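You operate a simulated robot arm through the tools that you are given. There is no shell and no other tool. Be economical: measure what you need, move in short steps, check, and stop when the job is done.

You are at the controls of a simulated two-armed robot. One attempt, no reset.

JOB
Clamp the blue bracket under the green-gripped clamp and bring the orange square up to it.
Fine: open the clamp first, slide the bracket against the fence, fingers clear of the pad; slide the square along the fence last.

The check looks at the end state, three seconds after you hand in, the way a careful person would. Anything else that was tipped, shoved, dropped, spilled or broken makes it a failure.

ROBOT AND FRAMES
Two 7-joint arms with fingered hands on one trunk that stands fixed in place. Base frame: the origin is at the foot of the trunk, x ahead of it, y to its left, z up; the work surface is at about z = 750. Lengths are in mm, angles in degrees, forces in N, time in s.
The left shoulder is at [30, 119, 919], the right one opposite. With the tool pointing down near the work surface each hand reaches from about 400 to 780 mm from the base axis, measured 20 degrees to its own side. Payload 3.8 kg a hand.
The tool frame of a hand sits at the grasp point between the pads (the TCP): z along the fingers, y along the line on which they close. The tips reach 25 mm beyond it. Largest opening 88 mm; the body of the gripper starts 29 mm behind the TCP. The gripper is a hand of 4 fingers: y runs from the thumb to the fingers, the wrist lies at [-13, -106, -174] in the tool frame, and closing takes about 1.5 s.
Orientation is told as [roll, pitch, yaw] about the base's x, y, z axes, in that order, counted from this pose: with the fingers straight down and the wrist toward the robot, the tool's x, y and z point along [0, 1, 0], [1, 0, 0] and [0, 0, -1] of the base frame.

CONTROLS
- The arms move only by the tool send_rows. It takes "left_steps", "right_steps" or both (then of equal length, played together; a hand with none holds still); each is a list that holds one entry, the list of rows, each a list of 6 numbers: the shift along the base's x, y, z in m, then the turn, a rotation vector about the base's x, y, z in degrees. In form: [[[x, y, z, rx, ry, rz], ...]]. A call has 1 to 20 rows; each row is the pose to reach, as a shift and turn from the pose commanded when the call began. "left_grip" and "right_grip" are, for a hand that has rows, the opening in per cent of the stroke, from 0 (shut) to 100 (fully open), set as the call begins (left out, the last holds). Rows are played at 5 a second. More than 50 mm and 8.6 degrees between two rows, or a gripper value outside its range, and nothing of the call is played. A pose out of reach is approached as far as the arm can. The call stops where the force on the tool passes 60 N (or 10 N more than at its start, if that is more) or the arm is blocked; 0.2 s more then pass. The fingers move at their own pace (about 153 mm/s each) and stop on an object; they squeeze with about 29 N. The grip force told is the motor's: it shows also when the fingers shut on nothing. Time passes only in rows, and 0.2 s behind the last, so rows that repeat a pose let the fingers close. It gives the time, the measured TCP pose, the force on the tool (base axes), the opening and the grip force at its end, in the units of the frame above (readings bear some noise), with the torque about the TCP (base axes, N m) and any sound that the robot's microphone picked up, and new pictures: "views" is both (left out), scene, wrist or none (wrist: the cameras of the hands that moved).
- Cameras (640 x 400 px; columns grow to the right, rows downward): "scene" is now at [49.8, 26.3, 1483.3]; the picture's right is [0.26, -0.96, 0.00], its down [-0.74, -0.20, -0.64] and it looks along [0.62, 0.17, -0.77] (base axes); focal length 321 px, centre (320, 200). "left" rides on the left gripper at [-64, -83, -98] in its tool frame; the picture's right is [-0.62, -0.37, 0.69], its down [0.71, -0.63, 0.30] and it looks along [0.32, 0.68, 0.65] (tool axes); focal length 265 px, centre (320, 200). "right" rides on the right gripper at [64, -83, -98] in its tool frame; the picture's right is [-0.62, 0.37, -0.69], its down [-0.71, -0.63, 0.30] and it looks along [-0.32, 0.68, 0.65] (tool axes); focal length 265 px, centre (320, 200). There is no depth. A picture from a camera that has moved, and an enlarged one, comes with that camera's place and axes in the base frame and with its lens. The place of the scene camera against the robot may be out by one fixed shift of up to 25 mm in any direction.
- lift_body(by): slides the trunk up (or, below 0, down) by that many mm; the arms and the scene camera ride with it, the base frame stays. It gives what a move gives, with no picture.
- set_grasp(shape, hand): the hand has 4 fingers and takes this shape, open, in about a second: jaw (thumb against the fingers, like two jaws); tri (thumb and two fingers); tip (a fingertip pinch); poke (one finger out to press); point (the index stretched); flat (the hand flat); cup (the hand cupped); fist (a fist). The gripper value then closes the fingers along that shape, each until it touches; the sizes above hold for jaw. It gives what a move gives, with no picture.
- pan_tilt(pan, tilt): turns the head with the scene camera to pan (to the left, within 120 degrees either way) and tilt (down, from -29 to 69), counted from straight ahead of the robot. It gives what a move gives, and a new picture of the scene camera.
- zoom(camera, box): a new picture of the part [left, top, right, bottom] of that camera's present view, enlarged. No time passes.
- job_done(): hands the job in; it is judged then, once.

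Go step by step. Nothing tells you positions but the pictures and the camera data: compare them with the known pose of the tool, close in by small moves and look again before you grip or let go. The budget is 120 turns and 200 pictures, counting those below and the enlarged ones. Unless the task says otherwise, let go and move clear before handing in.

The tools are called after "Request:" as name(argument=value, ...) on one line, values as JSON. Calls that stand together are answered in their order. send_rows: Moves the arms, as the interface text tells. Its arguments: {"type":"object","properties":{"left_steps":{"type":"array"},"left_grip":{"type":"number"},"right_steps":{"type":"array"},"right_grip":{"type":"number"},"views":{"type":"string","enum":["both","scene","wrist","none"]}},"required":[]} The other tools are called the same way: lift_body (by) slides the trunk up or down; set_grasp (shape, hand) gives the hand a shape; pan_tilt (pan, tilt) turns the head that bears the scene camera; zoom (camera, box) takes an enlarged picture of a part of a camera's view; job_done () hands the job in.

At the start:

```text
time_s: 0.0
left_eef_pos: [423.7, 441.1, 1136.4]
left_tool_rot: [0.1, 0.0, 0.1]
left_force: [0.1, 0.4, 0.2]
left_ft_torque: [0.01, -0.01, 0.01]
left_gripper_width: 87.5
left_grasp_force: 0.1
left_shape: jaw
right_eef_pos: [565.2, -25.6, 1092.4]
right_tool_rot: [0.0, 0.0, 0.1]
right_force: [0.1, -0.2, 0.1]
right_ft_torque: [0.0, 0.01, -0.01]
right_gripper_width: 87.5
right_grasp_force: 0.0
right_shape: jaw
trunk travel left (down, up): [-75.0, 515.0]
head pan, tilt: [15.4, 50.0]
```

scene: 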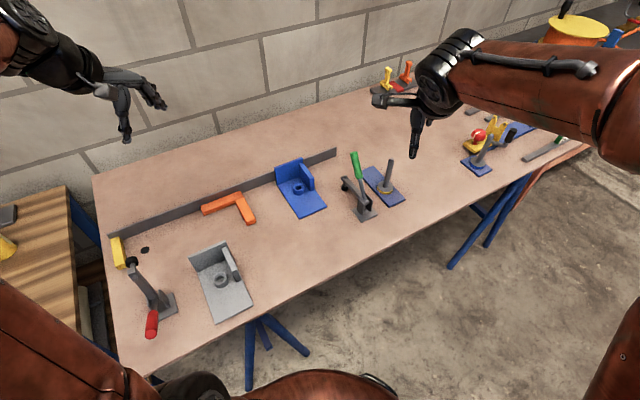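
right: 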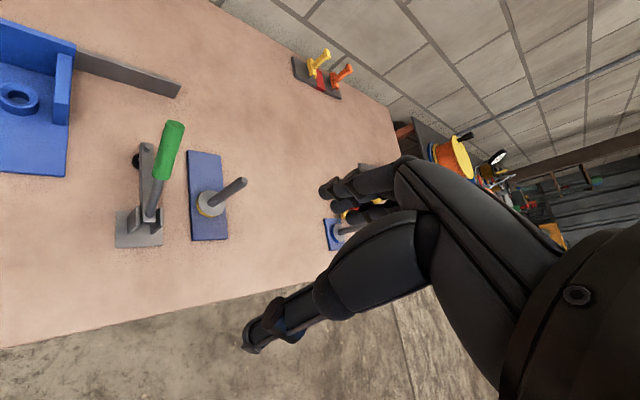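
left: 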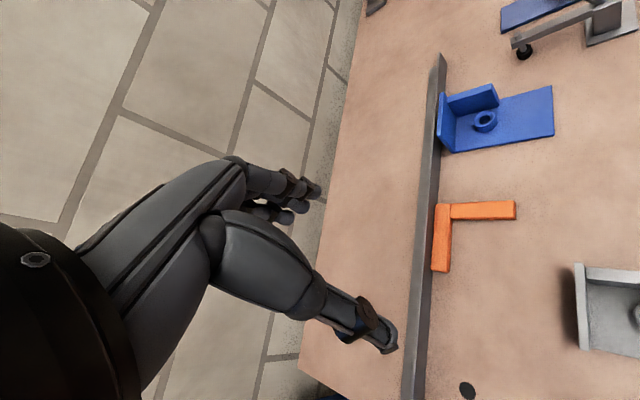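

I see the fence running along the back of the table, with the orange square and blue bracket near it and the green-handled clamp to the right. I'll enlarge the views to measure them.

Request:
zoom(camera="scene", box=[240, 120, 440, 245])

Request:
zoom(camera="right", box=[0, 0, 320, 270])

Request:
zoom(camera="left", box=[380, 0, 640, 300])

```text
3.20 times, centred on (340, 182) of scene
camera zoom: at [49.8, 26.3, 1483.3], right [0.26, -0.96, 0.0], down [-0.74, -0.2, -0.64], along [0.62, 0.17, -0.77], focal length 1028 px, centre (256, 256)
```

zoom: 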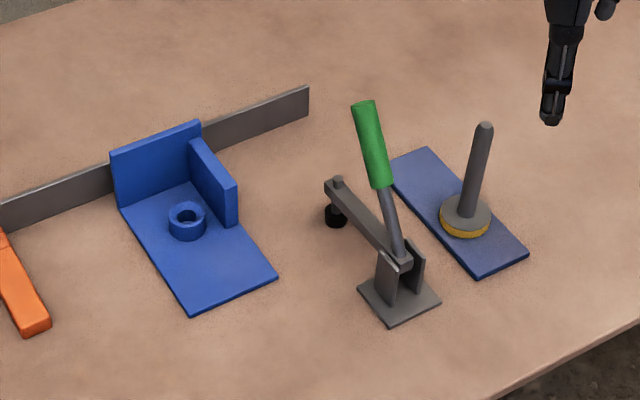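

```text
1.48 times, centred on (160, 135) of right
camera zoom: at [481.6, 38.9, 1190.9], right [0.37, -0.62, 0.69], down [-0.63, -0.71, -0.3], along [0.68, -0.32, -0.65], focal length 393 px, centre (557, 296)
```

zoom: 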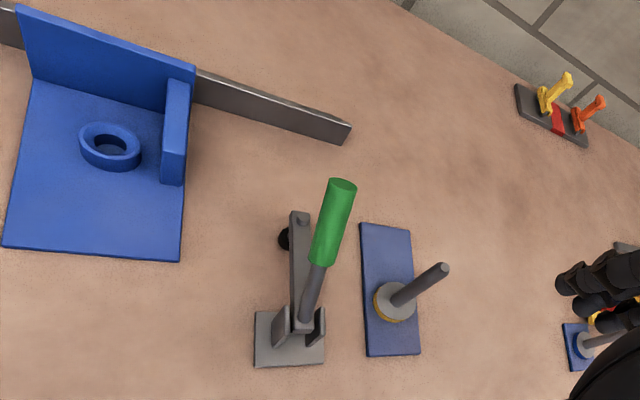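

```text
1.33 times, centred on (510, 150) of left
camera zoom: at [341.1, 376.2, 1236.9], right [-0.37, -0.62, -0.69], down [-0.63, 0.71, -0.3], along [0.68, 0.32, -0.65], focal length 354 px, centre (67, 267)
```

zoom: 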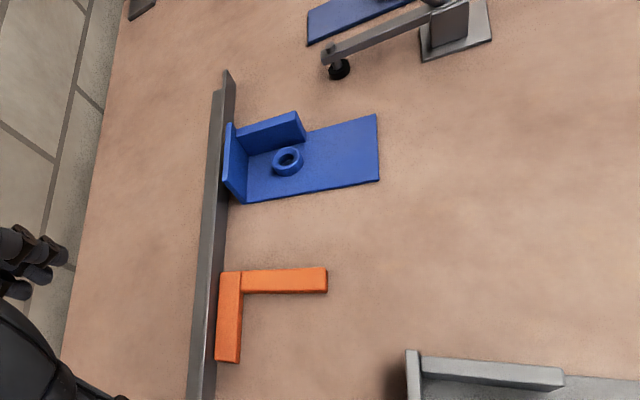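

The table runs at roughly 45° to my axes, and the clamp is closed with its handle leaning toward the fence. I'll shift the right hand to get a second viewpoint and measure the handle, pad, bracket and fence properly.

Request:
send_rows(right_steps=[[[-0.02, 0.03, -0.02, 0, 0, 0], [-0.04, 0.06, -0.04, 0, 0, 0], [-0.06, 0.09, -0.06, 0, 0, 0], [-0.08, 0.12, -0.06, 0, 0, 0], [-0.08, 0.12, -0.06, 0, 0, 0]]], views="wrist")

Request:
send_rows(left_steps=[[[0.02, -0.03, -0.03, 0, 0, 0], [0.04, -0.06, -0.06, 0, 0, 0], [0.06, -0.09, -0.08, 0, 0, 0], [0.06, -0.09, -0.08, 0, 0, 0]]], views="wrist")

```text
time_s: 1.2
left_eef_pos: [425.8, 440.8, 1136.6]
left_tool_rot: [0.1, 0.1, 0.0]
left_force: [-0.7, 0.1, 1.5]
left_ft_torque: [0.05, -0.02, 0.01]
left_gripper_width: 87.5
left_grasp_force: 0.1
left_shape: jaw
right_eef_pos: [485.8, 95.9, 1032.3]
right_tool_rot: [0.0, 0.0, 0.0]
right_force: [-0.1, 0.1, -0.4]
right_ft_torque: [0.05, 0.02, 0.0]
right_gripper_width: 87.5
right_grasp_force: 0.1
right_shape: jaw
trunk travel left (down, up): [-75.0, 515.0]
head pan, tilt: [15.4, 50.0]
camera right: at [401.6, 158.6, 1130.7], right [0.37, -0.62, 0.69], down [-0.63, -0.71, -0.3], along [0.68, -0.32, -0.65], focal length 265 px, centre (320, 200)
```

right: 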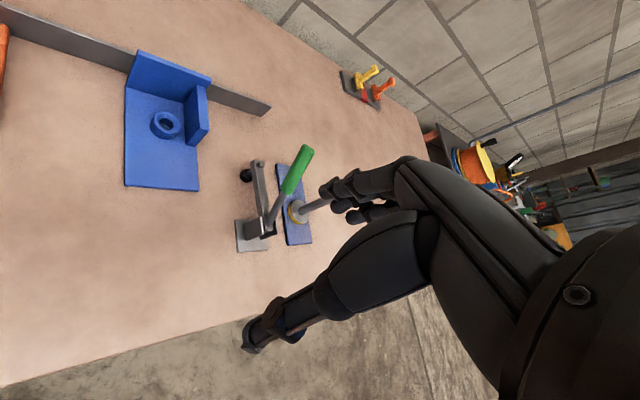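

```text
time_s: 2.2
left_eef_pos: [482.9, 351.4, 1056.8]
left_tool_rot: [0.1, 0.1, 0.1]
left_force: [0.2, 0.1, 0.4]
left_ft_torque: [0.01, 0.03, -0.02]
left_gripper_width: 87.5
left_grasp_force: 0.1
left_shape: jaw
right_eef_pos: [485.3, 95.1, 1031.4]
right_tool_rot: [0.0, 0.0, 0.0]
right_force: [-0.5, -0.3, 0.0]
right_ft_torque: [0.01, 0.0, 0.0]
right_gripper_width: 87.4
right_grasp_force: 0.0
right_shape: jaw
trunk travel left (down, up): [-75.0, 515.0]
head pan, tilt: [15.4, 50.0]
camera left: at [400.1, 287.0, 1157.3], right [-0.37, -0.62, -0.69], down [-0.63, 0.71, -0.3], along [0.68, 0.32, -0.65], focal length 265 px, centre (320, 200)
```

left: 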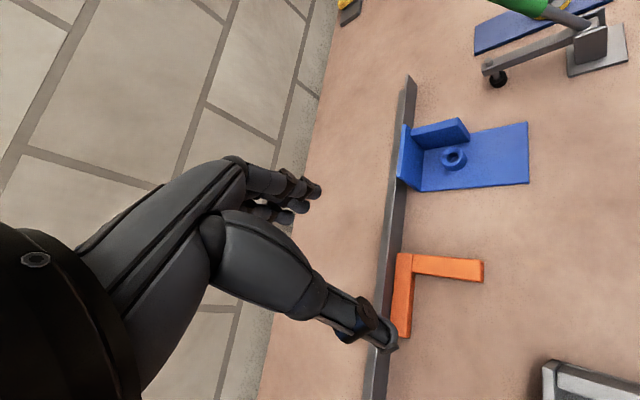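

Request:
zoom(camera="right", box=[80, 20, 340, 270])

Request:
zoom(camera="left", box=[360, 0, 640, 200])

```text
1.60 times, centred on (210, 145) of right
camera zoom: at [401.0, 159.0, 1131.1], right [0.37, -0.62, 0.69], down [-0.63, -0.71, -0.3], along [0.68, -0.32, -0.65], focal length 425 px, centre (496, 288)
```

zoom: 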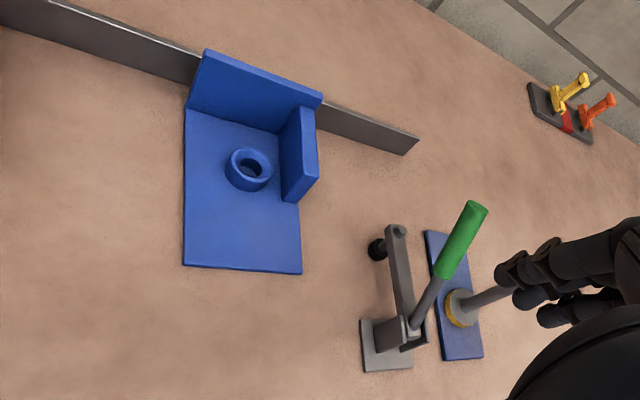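

```text
2.00 times, centred on (500, 100) of left
camera zoom: at [400.1, 287.0, 1157.3], right [-0.37, -0.62, -0.69], down [-0.63, 0.71, -0.3], along [0.68, 0.32, -0.65], focal length 531 px, centre (-40, 400)
```

zoom: 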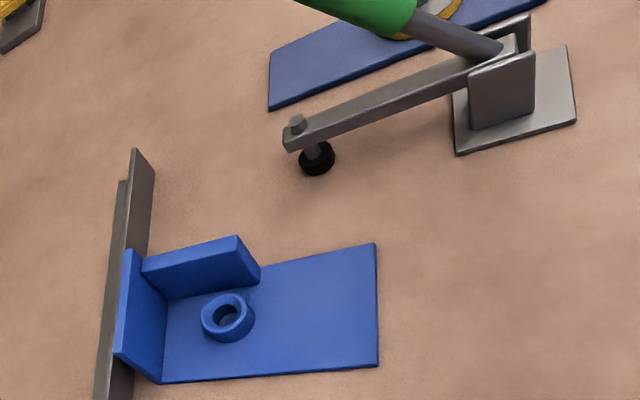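

Triangulating gives the pad at about (686,122,766), the handle tip at (675,102,913) and its pivot at about (627,48,787). The fence is 45° to x, and the bracket sits roughly 20 mm off it and 118 mm short of the clamp. I'll look at the red clamp to see what "open" looks like, and check the handle again.

Request:
zoom(camera="scene", box=[80, 200, 280, 360])

Request:
zoom(camera="scene", box=[260, 110, 440, 230])

```text
2.50 times, centred on (180, 280) of scene
camera zoom: at [49.3, 26.7, 1483.3], right [0.27, -0.96, 0.0], down [-0.74, -0.2, -0.64], along [0.62, 0.17, -0.77], focal length 803 px, centre (670, 0)
```

zoom: 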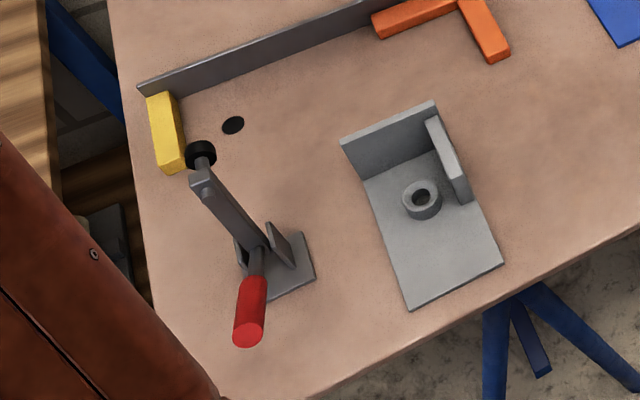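

```text
3.33 times, centred on (350, 170) of scene
camera zoom: at [49.3, 26.7, 1483.3], right [0.27, -0.96, 0.0], down [-0.74, -0.2, -0.64], along [0.62, 0.17, -0.77], focal length 1071 px, centre (220, 300)
```

zoom: 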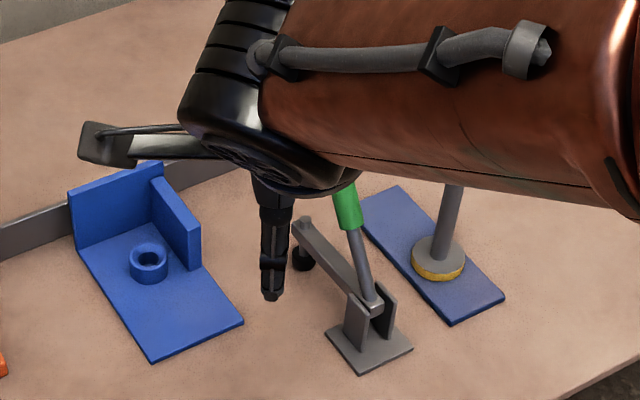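

The red clamp shows that "open" means the arm tipped up with the handle rotated about 70° toward the front, as one rigid lever. I'll yaw the right hand 45° and hover it over the green handle with the jaws open, so they straddle it along the clamp's plane.

Request:
send_rows(right_steps=[[[0.03, 0, -0.005, 0, 0, 7.5], [0.06, 0, -0.01, 0, 0, 15], [0.09, 0, -0.02, 0, 0, 22.5], [0.12, -0.002, -0.03, 0, 0, 30], [0.15, -0.003, -0.04, 0, 0, 37.5], [0.18, -0.004, -0.046, 0, 0, 45], [0.18, -0.004, -0.046, 0, 0, 45]]], right_grip=100)

```text
time_s: 3.8
left_eef_pos: [483.4, 351.1, 1057.2]
left_tool_rot: [0.0, 0.2, 0.0]
left_force: [-0.5, -0.8, -1.2]
left_ft_torque: [0.02, 0.0, 0.03]
left_gripper_width: 87.7
left_grasp_force: 0.1
left_shape: jaw
right_eef_pos: [665.8, 91.0, 985.1]
right_tool_rot: [0.0, 0.0, 45.1]
right_force: [0.9, -0.2, 0.9]
right_ft_torque: [-0.01, -0.01, -0.03]
right_gripper_width: 87.6
right_grasp_force: 0.0
right_shape: jaw
trunk travel left (down, up): [-75.0, 515.0]
head pan, tilt: [15.4, 50.0]
camera scene: at [49.3, 26.1, 1483.3], right [0.26, -0.96, 0.0], down [-0.74, -0.2, -0.64], along [0.62, 0.17, -0.77], focal length 321 px, centre (320, 200)
camera right: at [560.8, 76.5, 1084.7], right [0.7, -0.18, 0.69], down [0.06, -0.95, -0.31], along [0.71, 0.26, -0.65], focal length 265 px, centre (320, 200)
```

scene: 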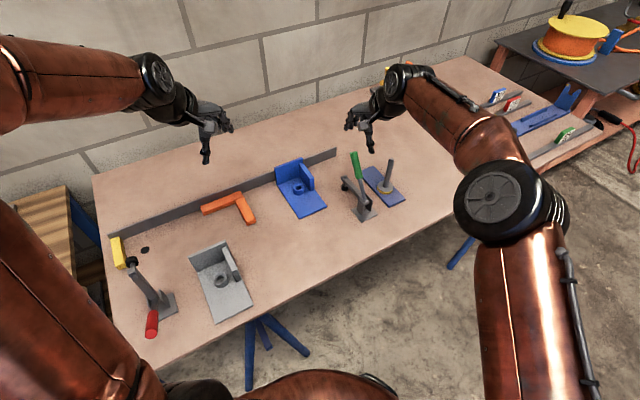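
right: 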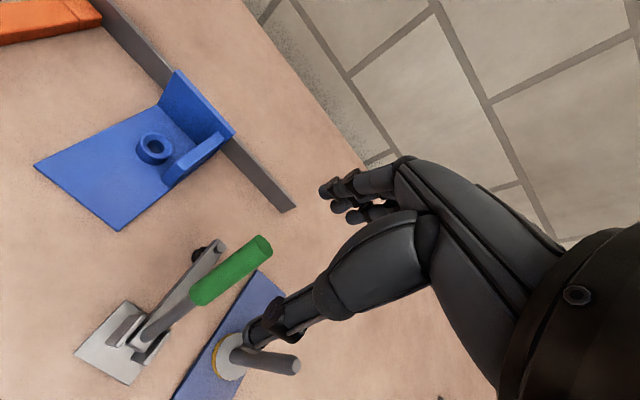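

The handle tip sits where I computed it, at (675,105,913). I'll lower the open jaw over it so the thumb is on the near side and the fingers on the fence side.

Request:
send_rows(right_steps=[[[0, 0, -0.025, 0, 0, 0], [0, 0, -0.05, 0, 0, 0], [0, 0, -0.07, 0, 0, 0], [0, 0, -0.085, 0, 0, 0], [0, 0, -0.085, 0, 0, 0]]])

```text
time_s: 5.0
left_eef_pos: [483.5, 351.2, 1057.7]
left_tool_rot: [0.0, 0.0, 0.0]
left_force: [-0.2, -0.2, -0.3]
left_ft_torque: [-0.01, 0.01, -0.03]
left_gripper_width: 87.7
left_grasp_force: 0.0
left_shape: jaw
right_eef_pos: [665.8, 90.8, 900.1]
right_tool_rot: [0.1, 0.1, 45.0]
right_force: [0.7, -0.3, -0.6]
right_ft_torque: [0.01, 0.04, 0.01]
right_gripper_width: 87.7
right_grasp_force: 0.0
right_shape: jaw
trunk travel left (down, up): [-75.0, 515.0]
head pan, tilt: [15.4, 50.0]
camera scene: at [49.8, 26.3, 1483.3], right [0.27, -0.96, 0.0], down [-0.74, -0.2, -0.64], along [0.62, 0.17, -0.77], focal length 321 px, centre (320, 200)
camera right: at [560.9, 77.2, 999.4], right [0.7, -0.18, 0.69], down [0.06, -0.95, -0.3], along [0.71, 0.25, -0.65], focal length 265 px, centre (320, 200)
```

scene: 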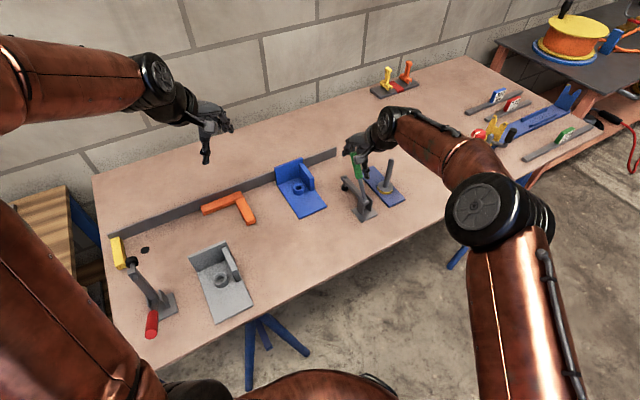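
right: 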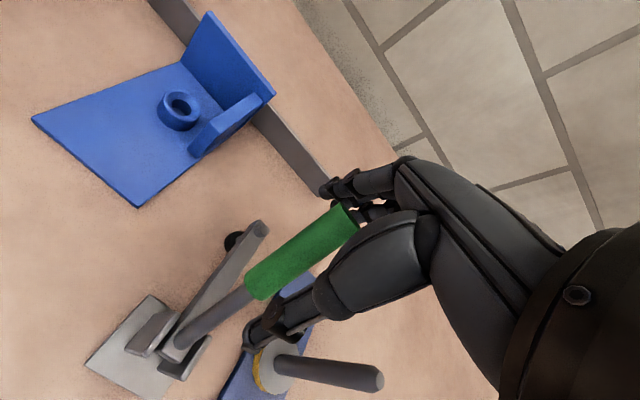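

The handle is caged between thumb and fingers. I'll narrow the jaw a little and draw it toward the front along the clamp's plane, rising slightly over the top of the arc.

Request:
send_rows(right_steps=[[[0, 0, 0, 0, 0, 0], [-0.0105, -0.0107, 0.003, 0, 0, 0], [-0.021, -0.0214, 0.006, 0, 0, 0], [-0.0315, -0.0321, 0.01, 0, 0, 0], [-0.042, -0.0428, 0.013, 0, 0, 0], [-0.0525, -0.0535, 0.015, 0, 0, 0], [-0.0595, -0.0607, 0.015, 0, 0, 0]]], right_grip=60)

```text
time_s: 6.6
left_eef_pos: [483.8, 351.8, 1058.5]
left_tool_rot: [0.0, -0.1, 0.0]
left_force: [-0.5, -0.1, -0.2]
left_ft_torque: [0.03, -0.02, 0.0]
left_gripper_width: 88.0
left_grasp_force: 0.0
left_shape: jaw
right_eef_pos: [605.1, 27.9, 914.5]
right_tool_rot: [0.0, 0.3, 45.0]
right_force: [0.4, 0.0, 0.5]
right_ft_torque: [0.0, -0.03, -0.01]
right_gripper_width: 53.1
right_grasp_force: 0.0
right_shape: jaw
trunk travel left (down, up): [-75.0, 515.0]
head pan, tilt: [15.4, 50.0]
camera scene: at [49.2, 26.4, 1483.2], right [0.26, -0.96, 0.0], down [-0.74, -0.2, -0.64], along [0.62, 0.17, -0.77], focal length 321 px, centre (320, 200)
camera right: at [500.7, 14.8, 1014.0], right [0.7, -0.18, 0.69], down [0.06, -0.95, -0.3], along [0.71, 0.25, -0.66], focal length 265 px, centre (320, 200)
```

scene: 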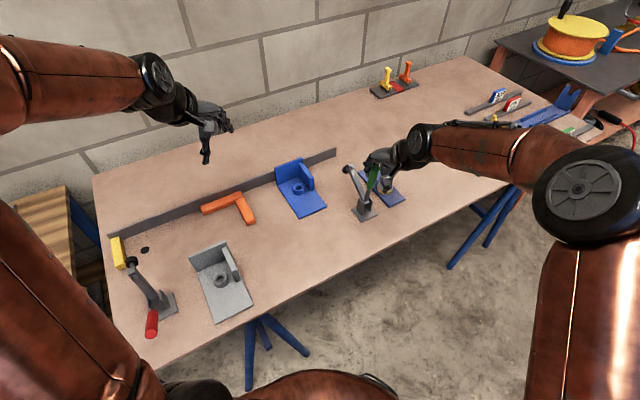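
right: 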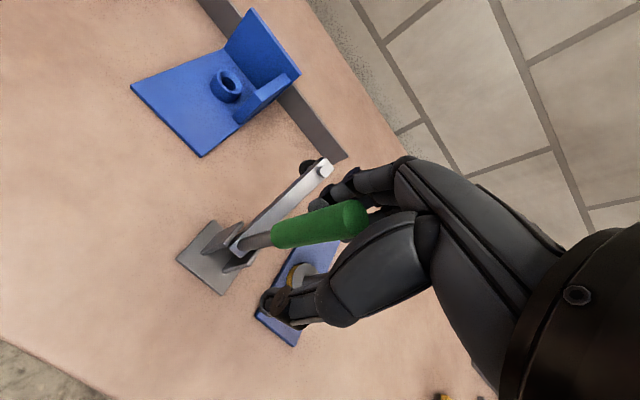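

The handle follows with almost no force, and the clamp arm is lifting. I'll carry on around the arc.

Request:
send_rows(right_steps=[[[-0.0105, -0.0107, 0.0, 0, 0, 0], [-0.021, -0.0214, -0.002, 0, 0, 0], [-0.0315, -0.0321, -0.005, 0, 0, 0], [-0.042, -0.0428, -0.01, 0, 0, 0], [-0.0525, -0.0535, -0.018, 0, 0, 0], [-0.058, -0.059, -0.022, 0, 0, 0], [-0.058, -0.059, -0.022, 0, 0, 0]]])

```text
time_s: 8.2
left_eef_pos: [483.5, 352.1, 1058.3]
left_tool_rot: [0.1, 0.0, 0.1]
left_force: [-0.3, 0.3, 0.3]
left_ft_torque: [-0.02, -0.01, 0.02]
left_gripper_width: 88.0
left_grasp_force: 0.1
left_shape: jaw
right_eef_pos: [547.5, -28.6, 892.9]
right_tool_rot: [0.0, 0.1, 45.1]
right_force: [0.0, -0.7, 0.2]
right_ft_torque: [-0.01, 0.0, 0.0]
right_gripper_width: 53.3
right_grasp_force: 0.0
right_shape: jaw
trunk travel left (down, up): [-75.0, 515.0]
head pan, tilt: [15.4, 50.0]
camera scene: at [49.9, 26.3, 1483.3], right [0.27, -0.96, 0.0], down [-0.74, -0.2, -0.64], along [0.62, 0.17, -0.77], focal length 321 px, centre (320, 200)
camera right: at [442.9, -42.7, 992.8], right [0.7, -0.18, 0.69], down [0.06, -0.95, -0.3], along [0.71, 0.25, -0.65], focal length 265 px, centre (320, 200)
```

scene: 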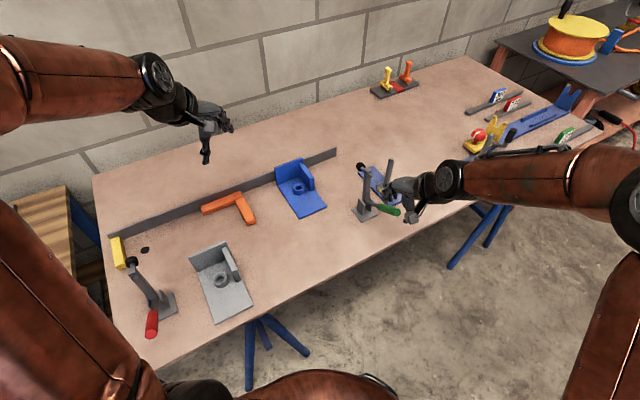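
right: 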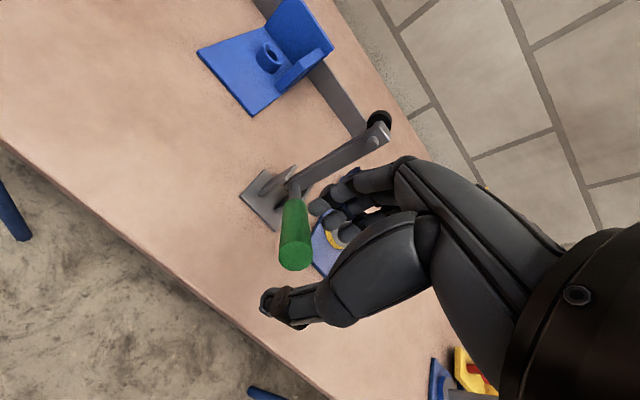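

The clamp is now open, with its arm up and the handle laid back. I'll zoom in to check the handle relative to my fingers.

Request:
zoom(camera="scene", box=[330, 140, 470, 240])

```text
4.00 times, centred on (400, 190) of scene
camera zoom: at [49.9, 26.3, 1483.3], right [0.27, -0.96, 0.0], down [-0.74, -0.2, -0.64], along [0.62, 0.17, -0.77], focal length 1285 px, centre (0, 240)
```

zoom: 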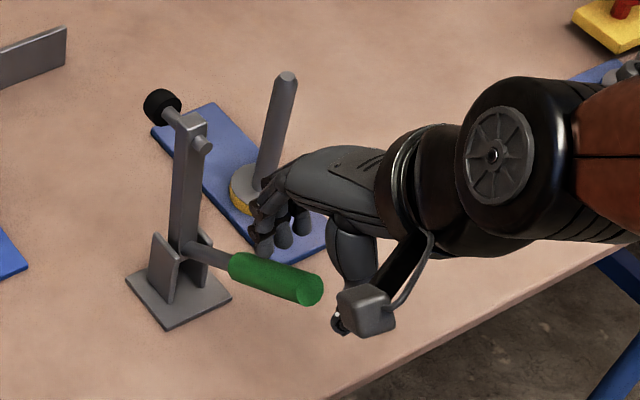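

The lever fell to its open stop, clear of my hand. I'll back the right hand out upward, and bring the left hand above the bracket's side wall with yaw −44.5° so it closes along the fence direction.

Request:
send_rows(right_steps=[[[0, 0, 0.04, 0, 0, 0], [0, 0, 0.08, 0, 0, 0], [0, 0, 0.12, 0, 0, 0], [-0.02, -0.04, 0.14, 0, 0, 0], [-0.03, -0.08, 0.14, 0, 0, 0], [-0.03, -0.12, 0.14, 0, 0, 0], [-0.03, -0.12, 0.14, 0, 0, 0], [-0.03, -0.12, 0.14, 0, 0, 0]]], left_steps=[[[0.03, -0.018, -0.02, 0, 0, -7.4], [0.066, -0.038, -0.046, 0, 0, -14.8], [0.1, -0.058, -0.07, 0, 0, -22.2], [0.133, -0.078, -0.092, 0, 0, -29.6], [0.166, -0.098, -0.115, 0, 0, -37], [0.199, -0.117, -0.137, 0, 0, -44.5], [0.199, -0.117, -0.137, 0, 0, -44.5], [0.199, -0.117, -0.137, 0, 0, -44.5]]], left_grip=60)

```text
time_s: 10.0
left_eef_pos: [682.4, 233.7, 919.4]
left_tool_rot: [0.0, 0.1, -44.6]
left_force: [0.2, 0.2, -0.5]
left_ft_torque: [0.0, -0.02, 0.01]
left_gripper_width: 53.2
left_grasp_force: 0.1
left_shape: jaw
right_eef_pos: [517.6, -149.7, 1034.0]
right_tool_rot: [0.0, -0.1, 45.1]
right_force: [0.7, -0.3, -0.2]
right_ft_torque: [0.01, 0.01, 0.03]
right_gripper_width: 53.2
right_grasp_force: 0.0
right_shape: jaw
trunk travel left (down, up): [-75.0, 515.0]
head pan, tilt: [15.4, 50.0]
camera scene: at [50.3, 25.8, 1483.2], right [0.26, -0.96, 0.0], down [-0.74, -0.2, -0.64], along [0.62, 0.17, -0.77], focal length 321 px, centre (320, 200)
camera right: at [413.0, -163.7, 1132.9], right [0.7, -0.18, 0.69], down [0.06, -0.95, -0.3], along [0.71, 0.25, -0.65], focal length 265 px, centre (320, 200)
camera left: at [579.0, 246.4, 1020.5], right [-0.7, -0.18, -0.69], down [0.05, 0.95, -0.3], along [0.71, -0.25, -0.65], focal length 265 px, centre (320, 200)
```

scene: 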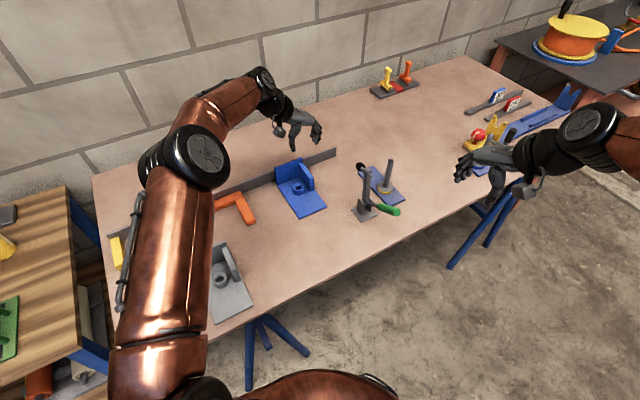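
right: 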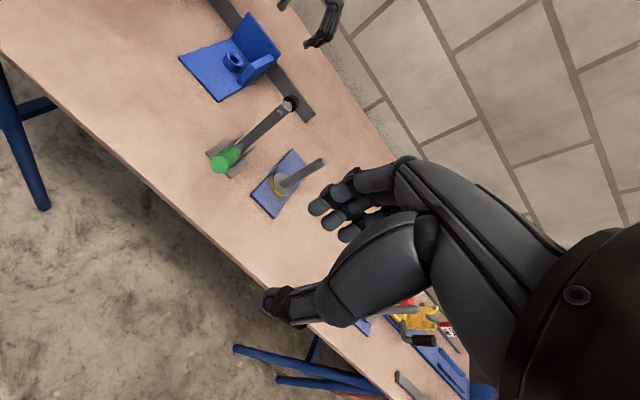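
left: 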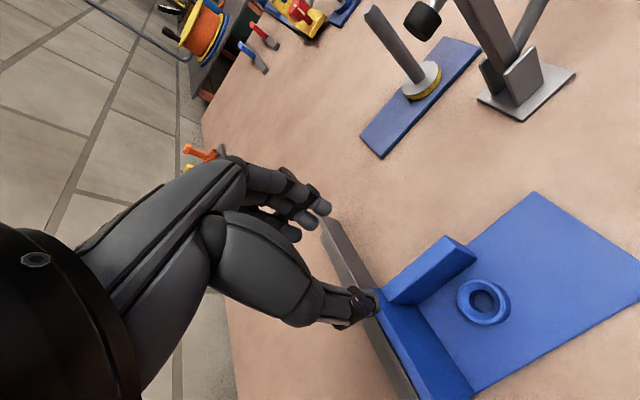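

Over the bracket now; I'll zoom to locate the side wall precisely relative to the TCP.

Request:
zoom(camera="left", box=[320, 180, 640, 400])

```text
1.82 times, centred on (480, 290) of left
camera zoom: at [579.0, 246.4, 1020.5], right [-0.7, -0.18, -0.69], down [0.05, 0.95, -0.3], along [0.71, -0.25, -0.65], focal length 483 px, centre (29, 36)
```

zoom: 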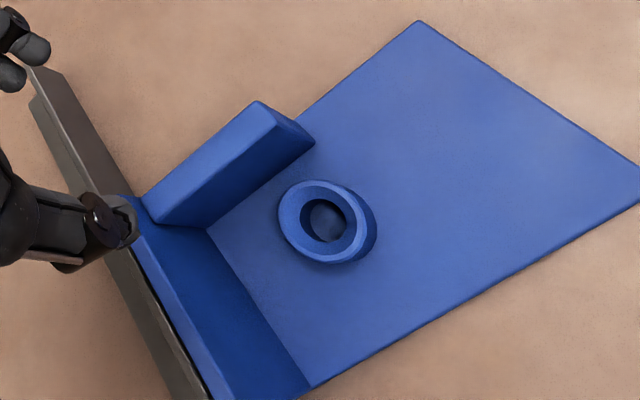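

The side wall spans r 316–330 mm with its top at z≈805, and my jaw is centred on it. I'll descend so the tips stay just above the boss.

Request:
send_rows(left_steps=[[[-0.003, -0.003, -0.03, 0, 0, 0], [-0.0056, -0.0057, -0.06, 0, 0, 0], [-0.0056, -0.0057, -0.085, 0, 0, 0], [-0.0056, -0.0057, -0.1, 0, 0, 0], [-0.0056, -0.0057, -0.11, 0, 0, 0], [-0.0056, -0.0057, -0.11, 0, 0, 0]]])

```text
time_s: 11.4
left_eef_pos: [679.1, 227.8, 810.1]
left_tool_rot: [0.0, 0.0, -44.5]
left_force: [0.3, -0.1, 0.2]
left_ft_torque: [0.0, 0.0, 0.02]
left_gripper_width: 53.3
left_grasp_force: 0.2
left_shape: jaw
right_eef_pos: [518.4, -148.8, 1033.0]
right_tool_rot: [0.0, 0.1, 45.0]
right_force: [0.5, 0.2, -1.0]
right_ft_torque: [0.01, 0.02, 0.01]
right_gripper_width: 53.3
right_grasp_force: 0.0
right_shape: jaw
trunk travel left (down, up): [-75.0, 515.0]
head pan, tilt: [15.4, 50.0]
camera scene: at [49.9, 26.2, 1483.3], right [0.27, -0.96, 0.0], down [-0.74, -0.2, -0.64], along [0.62, 0.17, -0.77], focal length 321 px, centre (320, 200)
camera left: at [573.5, 240.4, 910.0], right [-0.7, -0.18, -0.69], down [0.05, 0.95, -0.3], along [0.71, -0.25, -0.65], focal length 265 px, centre (320, 200)
```

scene: 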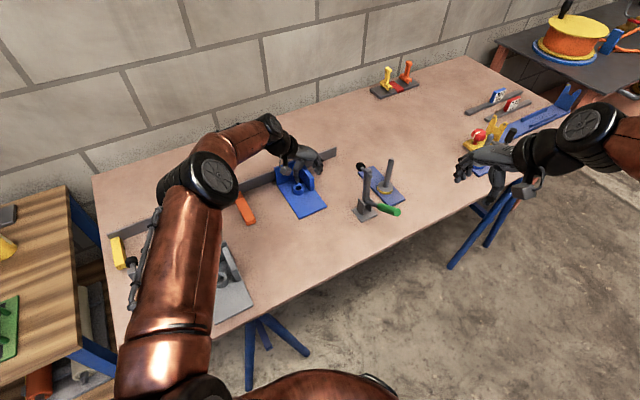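
left: 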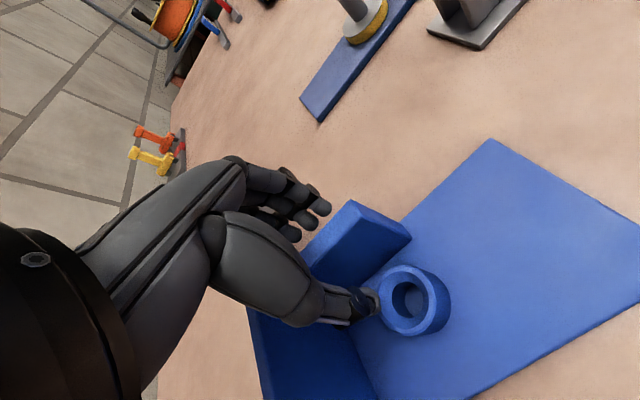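

Thumb and fingers straddle the wall, so I'll close on it.

Request:
send_rows(left_steps=[[[0, 0, 0, 0, 0, 0], [0, 0, 0, 0, 0, 0], [0, 0, 0, 0, 0, 0], [0, 0, 0, 0, 0, 0], [0, 0, 0, 0, 0, 0], [0, 0, 0, 0, 0, 0], [0, 0, 0, 0, 0, 0], [0, 0, 0, 0, 0, 0]]], left_grip=0, views="wrist")

```text
time_s: 13.2
left_eef_pos: [677.4, 228.4, 810.4]
left_tool_rot: [0.1, -0.1, -44.5]
left_force: [-0.2, 1.1, 0.7]
left_ft_torque: [0.03, 0.02, -0.06]
left_gripper_width: 8.8
left_grasp_force: 28.9
left_shape: jaw
right_eef_pos: [518.5, -147.6, 1034.2]
right_tool_rot: [0.0, 0.0, 45.0]
right_force: [0.0, -0.1, 0.5]
right_ft_torque: [-0.03, 0.02, -0.03]
right_gripper_width: 53.2
right_grasp_force: 0.0
right_shape: jaw
trunk travel left (down, up): [-75.0, 515.0]
head pan, tilt: [15.4, 50.0]
camera left: at [573.8, 240.4, 909.9], right [-0.7, -0.18, -0.69], down [0.05, 0.95, -0.3], along [0.71, -0.25, -0.65], focal length 265 px, centre (320, 200)
```

left: 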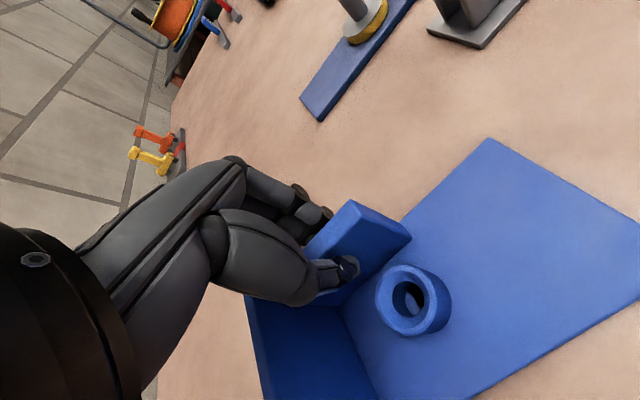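

Gripped firmly. Now I'll slide the bracket about 118 mm along the fence direction to bring it in line with the clamp.

Request:
send_rows(left_steps=[[[0.0107, -0.0105, 0, 0, 0, 0], [0.0214, -0.021, 0, 0, 0, 0], [0.0321, -0.0315, 0, 0, 0, 0], [0.0428, -0.042, 0, 0, 0, 0], [0.0536, -0.0525, 0, 0, 0, 0], [0.0643, -0.063, 0, 0, 0, 0], [0.075, -0.0735, 0, 0, 0, 0], [0.0825, -0.081, 0, 0, 0, 0], [0.0825, -0.081, 0, 0, 0, 0]]])

```text
time_s: 15.2
left_eef_pos: [714.0, 148.6, 816.4]
left_tool_rot: [0.0, 0.1, -44.6]
left_force: [0.5, -0.2, -4.7]
left_ft_torque: [-0.06, -0.11, -0.01]
left_gripper_width: 8.4
left_grasp_force: 29.2
left_shape: jaw
left hand out of reach, approached as far as the arm can: row 3, 4, 5, 6, 7, 8, 9
right_eef_pos: [518.3, -147.8, 1034.2]
right_tool_rot: [0.0, -0.1, 45.0]
right_force: [-0.3, 0.4, 0.1]
right_ft_torque: [0.01, 0.0, -0.06]
right_gripper_width: 53.2
right_grasp_force: 0.0
right_shape: jaw
trunk travel left (down, up): [-75.0, 515.0]
head pan, tilt: [15.4, 50.0]
camera scene: at [50.5, 26.4, 1483.2], right [0.27, -0.96, 0.0], down [-0.74, -0.2, -0.64], along [0.62, 0.17, -0.77], focal length 321 px, centre (320, 200)
camera left: at [609.5, 159.5, 916.5], right [-0.7, -0.18, -0.69], down [0.05, 0.95, -0.3], along [0.71, -0.25, -0.65], focal length 265 px, centre (320, 200)
```

scene: 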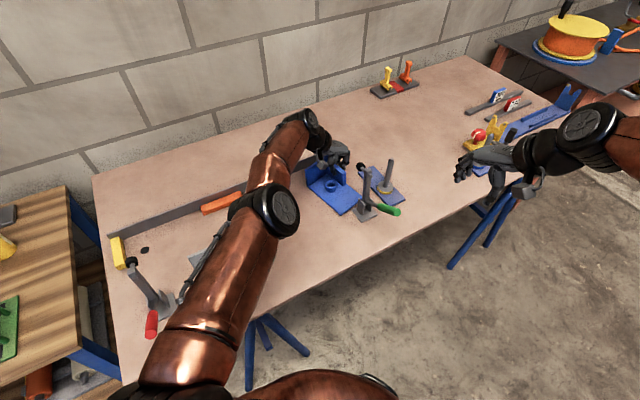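
left: 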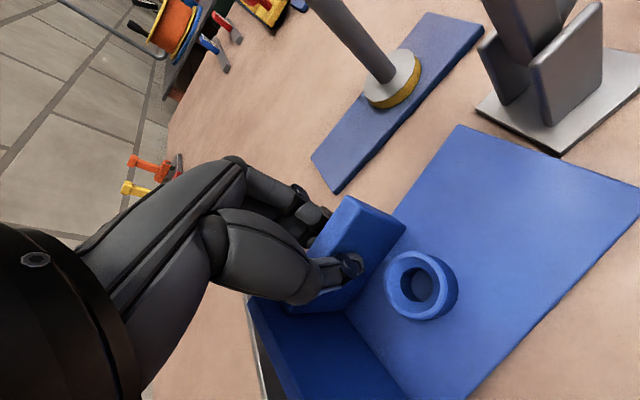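

The arm ran out of reach and dragged the bracket off line, near the clamp base and slightly lifted. I'll check what the commanded pose is before correcting.

Request:
send_rows(left_steps=[[[0, 0, 0, 0, 0, 0]]], views="none")

Request:
zoom(camera="left", box=[240, 80, 640, 400])

Request:
zoom(camera="scene", box=[270, 130, 430, 230])

```text
time_s: 15.6
left_eef_pos: [713.3, 148.4, 816.0]
left_tool_rot: [0.1, 0.0, -44.5]
left_force: [-0.5, 0.4, -5.3]
left_ft_torque: [-0.02, -0.05, -0.01]
left_gripper_width: 8.8
left_grasp_force: 28.7
left_shape: jaw
right_eef_pos: [517.7, -148.1, 1034.0]
right_tool_rot: [-0.1, 0.0, 45.0]
right_force: [0.0, -0.5, 0.8]
right_ft_torque: [0.01, 0.02, 0.01]
right_gripper_width: 53.0
right_grasp_force: 0.1
right_shape: jaw
trunk travel left (down, up): [-75.0, 515.0]
head pan, tilt: [15.4, 50.0]
```

```text
1.25 times, centred on (440, 240) of left
camera zoom: at [609.5, 159.5, 916.6], right [-0.7, -0.18, -0.69], down [0.05, 0.95, -0.3], along [0.71, -0.25, -0.65], focal length 332 px, centre (170, 150)
```

zoom: 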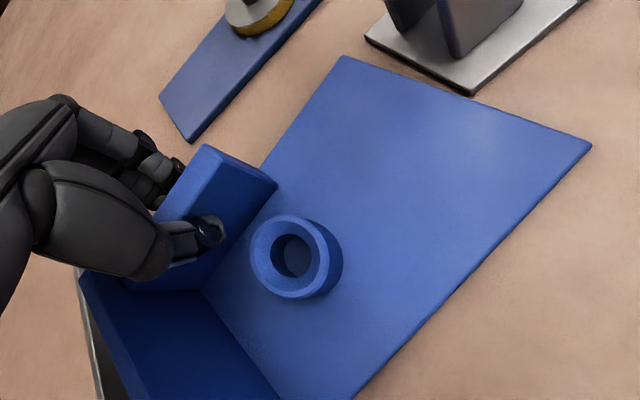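

```text
4.00 times, centred on (350, 180) of scene
camera zoom: at [50.5, 26.3, 1483.2], right [0.26, -0.96, 0.0], down [-0.74, -0.2, -0.64], along [0.62, 0.17, -0.77], focal length 1285 px, centre (200, 280)
```

zoom: 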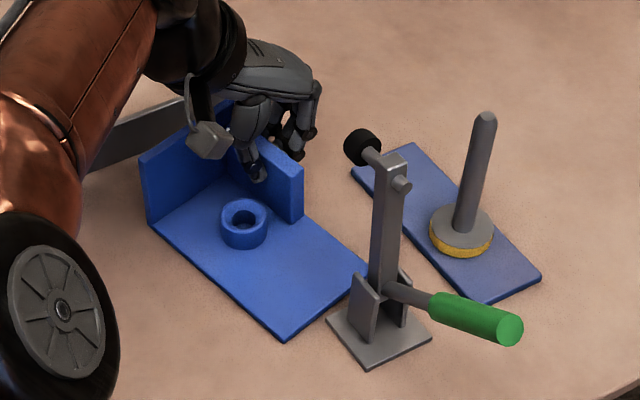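

The command was clipped to the actual pose, and the bracket is still square but held about 6 mm up. I'll shift it back slightly to a reachable spot and set it down.

Request:
send_rows(left_steps=[[[-0.0075, 0.007, 0, 0, 0, 0], [-0.0143, 0.014, 0, 0, 0, 0], [-0.0143, 0.014, -0.003, 0, 0, 0], [-0.0143, 0.014, -0.006, 0, 0, 0], [-0.0143, 0.014, -0.006, 0, 0, 0]]], views="wrist")

```text
time_s: 16.8
left_eef_pos: [706.8, 163.0, 810.8]
left_tool_rot: [0.0, 0.0, -44.5]
left_force: [0.8, 0.0, 0.4]
left_ft_torque: [0.02, 0.02, -0.02]
left_gripper_width: 8.7
left_grasp_force: 29.4
left_shape: jaw
left hand out of reach, approached as far as the arm can: row 1, 2, 3, 4, 5
right_eef_pos: [518.5, -149.0, 1034.5]
right_tool_rot: [0.0, 0.1, 45.1]
right_force: [-0.2, -0.5, 0.6]
right_ft_torque: [0.01, -0.01, -0.01]
right_gripper_width: 53.4
right_grasp_force: 0.0
right_shape: jaw
trunk travel left (down, up): [-75.0, 515.0]
head pan, tilt: [15.4, 50.0]
camera left: at [604.0, 174.5, 909.7], right [-0.7, -0.18, -0.69], down [0.05, 0.95, -0.3], along [0.71, -0.25, -0.65], focal length 265 px, centre (320, 200)
```

left: 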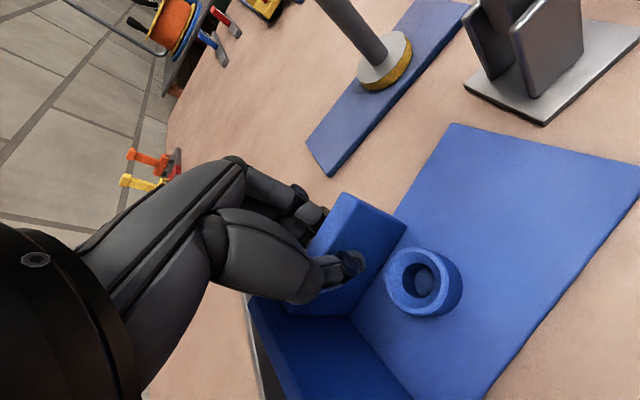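

It's down on the table with no force. I'll release and rise straight up, then tilt the hand to gain reach.

Request:
send_rows(left_steps=[[[0, 0, 0, 0, 0, 0], [0, 0, 0, 0, 0, 0], [0, 0, 0, 0, 0, 0], [0, 0, 0, 0, 0, 0], [0, 0, 0.02, 0, 0, 0], [0, 0, 0.045, 0, 0, 0], [0, 0, 0.07, 0, 0, 0], [0, 0, 0.1, 0, 0, 0], [-0.03, 0, 0.11, 0, 0, 0], [-0.06, 0, 0.11, 0, 0, 0], [-0.06, 0, 0.11, 0, 0, 0]]], left_grip=60)

```text
time_s: 19.2
left_eef_pos: [713.1, 165.2, 917.3]
left_tool_rot: [0.0, 0.1, -44.5]
left_force: [0.5, -0.4, -0.8]
left_ft_torque: [-0.03, 0.0, 0.01]
left_gripper_width: 52.5
left_grasp_force: 0.1
left_shape: jaw
left hand out of reach, approached as far as the arm can: row 6, 7, 8, 9, 10, 11
right_eef_pos: [517.8, -148.7, 1033.8]
right_tool_rot: [0.1, 0.0, 45.0]
right_force: [-1.3, -0.6, 0.1]
right_ft_torque: [-0.01, 0.0, 0.01]
right_gripper_width: 53.3
right_grasp_force: 0.0
right_shape: jaw
trunk travel left (down, up): [-75.0, 515.0]
head pan, tilt: [15.4, 50.0]
camera scene: at [50.0, 26.2, 1483.2], right [0.27, -0.96, 0.0], down [-0.74, -0.2, -0.64], along [0.62, 0.17, -0.77], focal length 321 px, centre (320, 200)
camera left: at [608.9, 176.7, 1017.9], right [-0.7, -0.18, -0.69], down [0.05, 0.95, -0.3], along [0.71, -0.25, -0.65], focal length 265 px, centre (320, 200)
```

scene: 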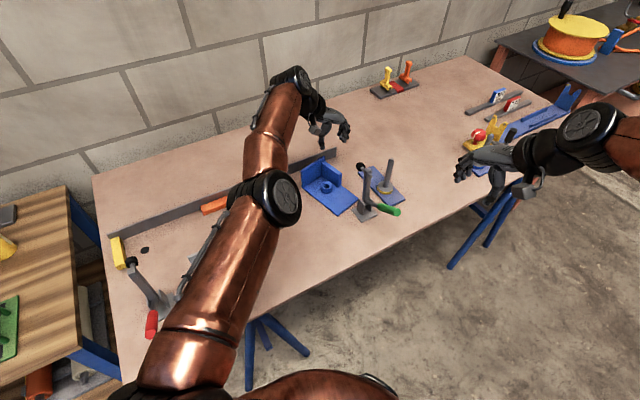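
left: 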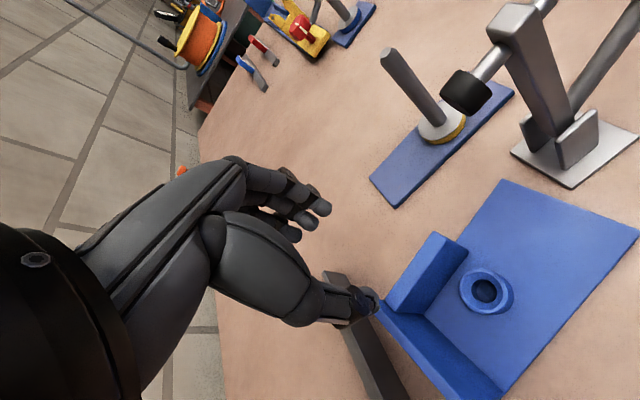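

Free. I'll zoom to re-measure the bracket before tilting the hand.

Request:
zoom(camera="left", box=[320, 150, 640, 400])

```text
1.60 times, centred on (480, 275) of left
camera zoom: at [608.9, 176.7, 1017.9], right [-0.7, -0.18, -0.69], down [0.05, 0.95, -0.3], along [0.71, -0.25, -0.65], focal length 425 px, centre (64, 80)
```

zoom: 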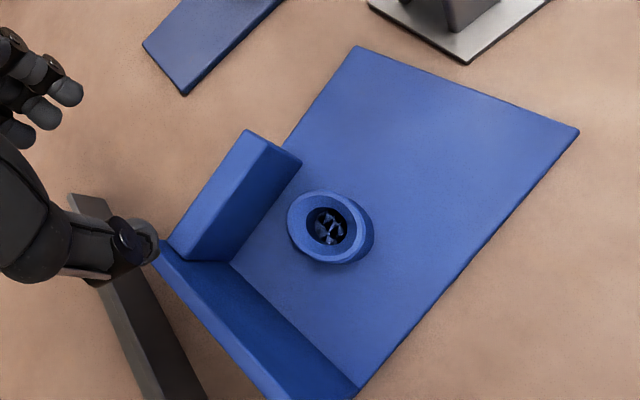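

The bracket has turned about 14° counter-clockwise, but it's clear of the clamp base. I'll let the arm settle to confirm the commanded pose before tilting.

Request:
send_rows(left_steps=[[[0, 0, 0, 0, 0, 0], [0, 0, 0, 0, 0, 0], [-0.001, 0, 0, 0, 0, 0]]], views="none")

```text
time_s: 20.0
left_eef_pos: [712.8, 164.5, 917.8]
left_tool_rot: [-0.1, 0.0, -44.5]
left_force: [-1.0, -0.6, 0.8]
left_ft_torque: [0.02, 0.02, -0.01]
left_gripper_width: 52.4
left_grasp_force: 0.2
left_shape: jaw
right_eef_pos: [516.8, -149.4, 1034.1]
right_tool_rot: [0.1, 0.0, 45.0]
right_force: [-0.9, -0.1, 0.0]
right_ft_torque: [0.02, 0.01, 0.03]
right_gripper_width: 53.1
right_grasp_force: 0.1
right_shape: jaw
trunk travel left (down, up): [-75.0, 515.0]
head pan, tilt: [15.4, 50.0]
```

Stable. Now I'll tilt the hand 30° (fingers leaning toward the fence) and yaw +14° to match the bracket's present heading.

Request:
send_rows(left_steps=[[[0, 0, 0, 4, -3, 2.3], [0, 0, 0, 8, -6, 4.6], [0, 0, 0, 12, -9, 6.9], [0, 0, 0, 16, -12.1, 9.2], [0, 0, 0, 20, -15.1, 11.4], [0, 0, 0, 24, -18.1, 13.7], [0, 0, 0, 24, -18.1, 13.7], [0, 0, 0, 24, -18.1, 13.7]]])

```text
time_s: 21.8
left_eef_pos: [779.8, 162.8, 917.2]
left_tool_rot: [30.0, 0.4, -30.4]
left_force: [0.5, -0.7, -0.6]
left_ft_torque: [0.0, 0.0, 0.02]
left_gripper_width: 52.2
left_grasp_force: 0.1
left_shape: jaw
left hand out of reach, approached as far as the arm can: row 1, 2, 3, 4, 5, 6, 7, 8
right_eef_pos: [518.0, -149.5, 1033.1]
right_tool_rot: [-0.1, 0.0, 45.1]
right_force: [0.3, 0.6, 0.1]
right_ft_torque: [0.01, 0.01, 0.03]
right_gripper_width: 53.4
right_grasp_force: 0.0
right_shape: jaw
trunk travel left (down, up): [-75.0, 515.0]
head pan, tilt: [15.4, 50.0]
camera scene: at [50.0, 26.0, 1483.3], right [0.26, -0.96, 0.0], down [-0.74, -0.2, -0.64], along [0.62, 0.17, -0.77], focal length 321 px, centre (320, 200)
camera left: at [655.7, 114.1, 973.2], right [-0.42, 0.02, -0.91], down [-0.15, 0.98, 0.1], along [0.9, 0.18, -0.41], focal length 265 px, centre (320, 200)
```

scene: 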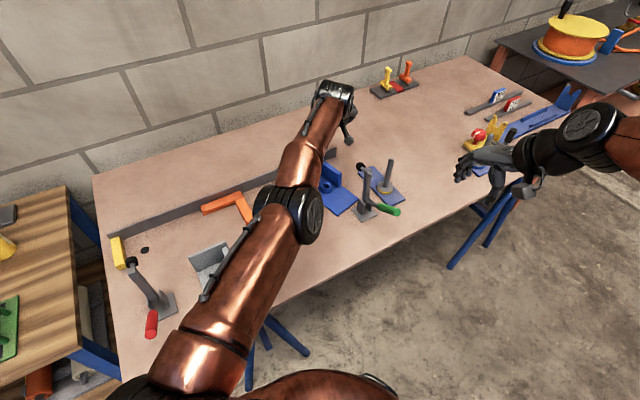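
left: 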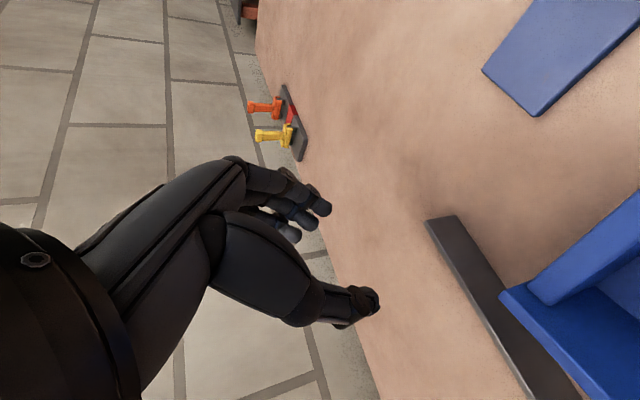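

Tilt is right, but the commanded x overshoots. I'll draw back in x until it's cleanly within reach.

Request:
send_rows(left_steps=[[[-0.02, 0, 0, 0, 0, 0], [-0.04, 0, 0, 0, 0, 0], [-0.06, 0, 0, 0, 0, 0], [-0.07, 0, 0, 0, 0, 0], [-0.07, 0, 0, 0, 0, 0]]], views="none")

```text
time_s: 23.0
left_eef_pos: [780.0, 160.2, 918.8]
left_tool_rot: [30.0, 0.3, -30.4]
left_force: [-0.2, 0.8, -0.2]
left_ft_torque: [0.0, 0.01, 0.0]
left_gripper_width: 52.5
left_grasp_force: 0.0
left_shape: jaw
left hand out of reach, approached as far as the arm can: row 1, 2, 3, 4, 5
right_eef_pos: [517.9, -149.6, 1034.1]
right_tool_rot: [-0.1, 0.0, 45.1]
right_force: [-0.1, -1.1, 0.6]
right_ft_torque: [0.01, -0.03, 0.04]
right_gripper_width: 53.2
right_grasp_force: 0.0
right_shape: jaw
trunk travel left (down, up): [-75.0, 515.0]
head pan, tilt: [15.4, 50.0]
```

Request:
send_rows(left_steps=[[[-0.03, 0, 0, 0, 0, 0], [-0.06, 0, 0, 0, 0, 0], [-0.06, 0, 0, 0, 0, 0]]], views="none")

```text
time_s: 23.8
left_eef_pos: [780.0, 162.6, 920.9]
left_tool_rot: [30.0, 0.3, -30.4]
left_force: [1.1, -0.2, 0.3]
left_ft_torque: [0.01, -0.02, 0.02]
left_gripper_width: 52.5
left_grasp_force: 0.0
left_shape: jaw
left hand out of reach, approached as far as the arm can: row 1, 2, 3
right_eef_pos: [517.3, -149.0, 1033.7]
right_tool_rot: [0.0, 0.1, 45.0]
right_force: [-0.2, 0.8, 0.2]
right_ft_torque: [0.0, 0.01, 0.02]
right_gripper_width: 53.3
right_grasp_force: 0.0
right_shape: jaw
trunk travel left (down, up): [-75.0, 515.0]
head pan, tilt: [15.4, 50.0]
```

Request:
send_rows(left_steps=[[[-0.04, 0.02, 0.0, 0, 0, 0], [-0.08, 0.04, 0.0, 0, 0, 0], [-0.12, 0.06, 0.0, 0, 0, 0], [-0.16, 0.08, 0.0, 0, 0, 0], [-0.16, 0.08, 0.0, 0, 0, 0]]], views="none")

```text
time_s: 25.0
left_eef_pos: [775.9, 251.5, 930.2]
left_tool_rot: [30.0, 0.3, -30.4]
left_force: [0.3, -1.1, -0.6]
left_ft_torque: [-0.01, -0.01, 0.02]
left_gripper_width: 52.7
left_grasp_force: 0.1
left_shape: jaw
left hand out of reach, approached as far as the arm can: row 1, 2, 3, 4, 5
right_eef_pos: [516.4, -149.7, 1033.9]
right_tool_rot: [0.0, -0.1, 44.9]
right_force: [0.4, 0.0, 0.4]
right_ft_torque: [0.01, 0.01, -0.01]
right_gripper_width: 53.3
right_grasp_force: 0.1
right_shape: jaw
trunk travel left (down, up): [-75.0, 515.0]
head pan, tilt: [15.4, 50.0]
```

The arm seems stuck at full stretch, a straight-elbow singularity. I'll look at it while moving sideways, up and inward well above everything.

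Request:
send_rows(left_steps=[[[-0.03, 0.03, 0.02, 0, 0, 0], [-0.06, 0.06, 0.04, 0, 0, 0], [-0.09, 0.09, 0.06, 0, 0, 0], [-0.12, 0.12, 0.08, 0, 0, 0], [-0.15, 0.15, 0.1, 0, 0, 0], [-0.15, 0.15, 0.1, 0, 0, 0]]], views="scene")

```text
time_s: 26.4
left_eef_pos: [710.5, 439.7, 1050.2]
left_tool_rot: [30.0, 0.3, -30.5]
left_force: [-0.4, -0.2, 0.3]
left_ft_torque: [-0.03, 0.02, 0.01]
left_gripper_width: 52.4
left_grasp_force: 0.1
left_shape: jaw
left hand out of reach, approached as far as the arm can: row 1, 2, 3, 4, 5, 6
right_eef_pos: [517.1, -149.7, 1034.2]
right_tool_rot: [0.0, 0.0, 45.1]
right_force: [-0.1, 0.8, 0.3]
right_ft_torque: [0.04, 0.02, 0.01]
right_gripper_width: 53.1
right_grasp_force: 0.0
right_shape: jaw
trunk travel left (down, up): [-75.0, 515.0]
head pan, tilt: [15.4, 50.0]
camera scene: at [50.6, 25.7, 1483.2], right [0.26, -0.96, 0.0], down [-0.74, -0.2, -0.64], along [0.62, 0.17, -0.77], focal length 321 px, centre (320, 200)
```

scene: 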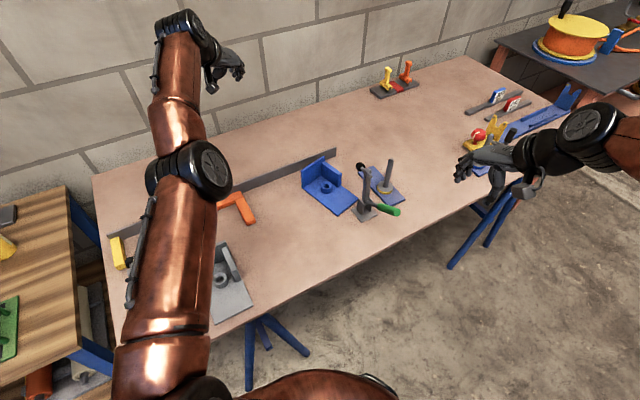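

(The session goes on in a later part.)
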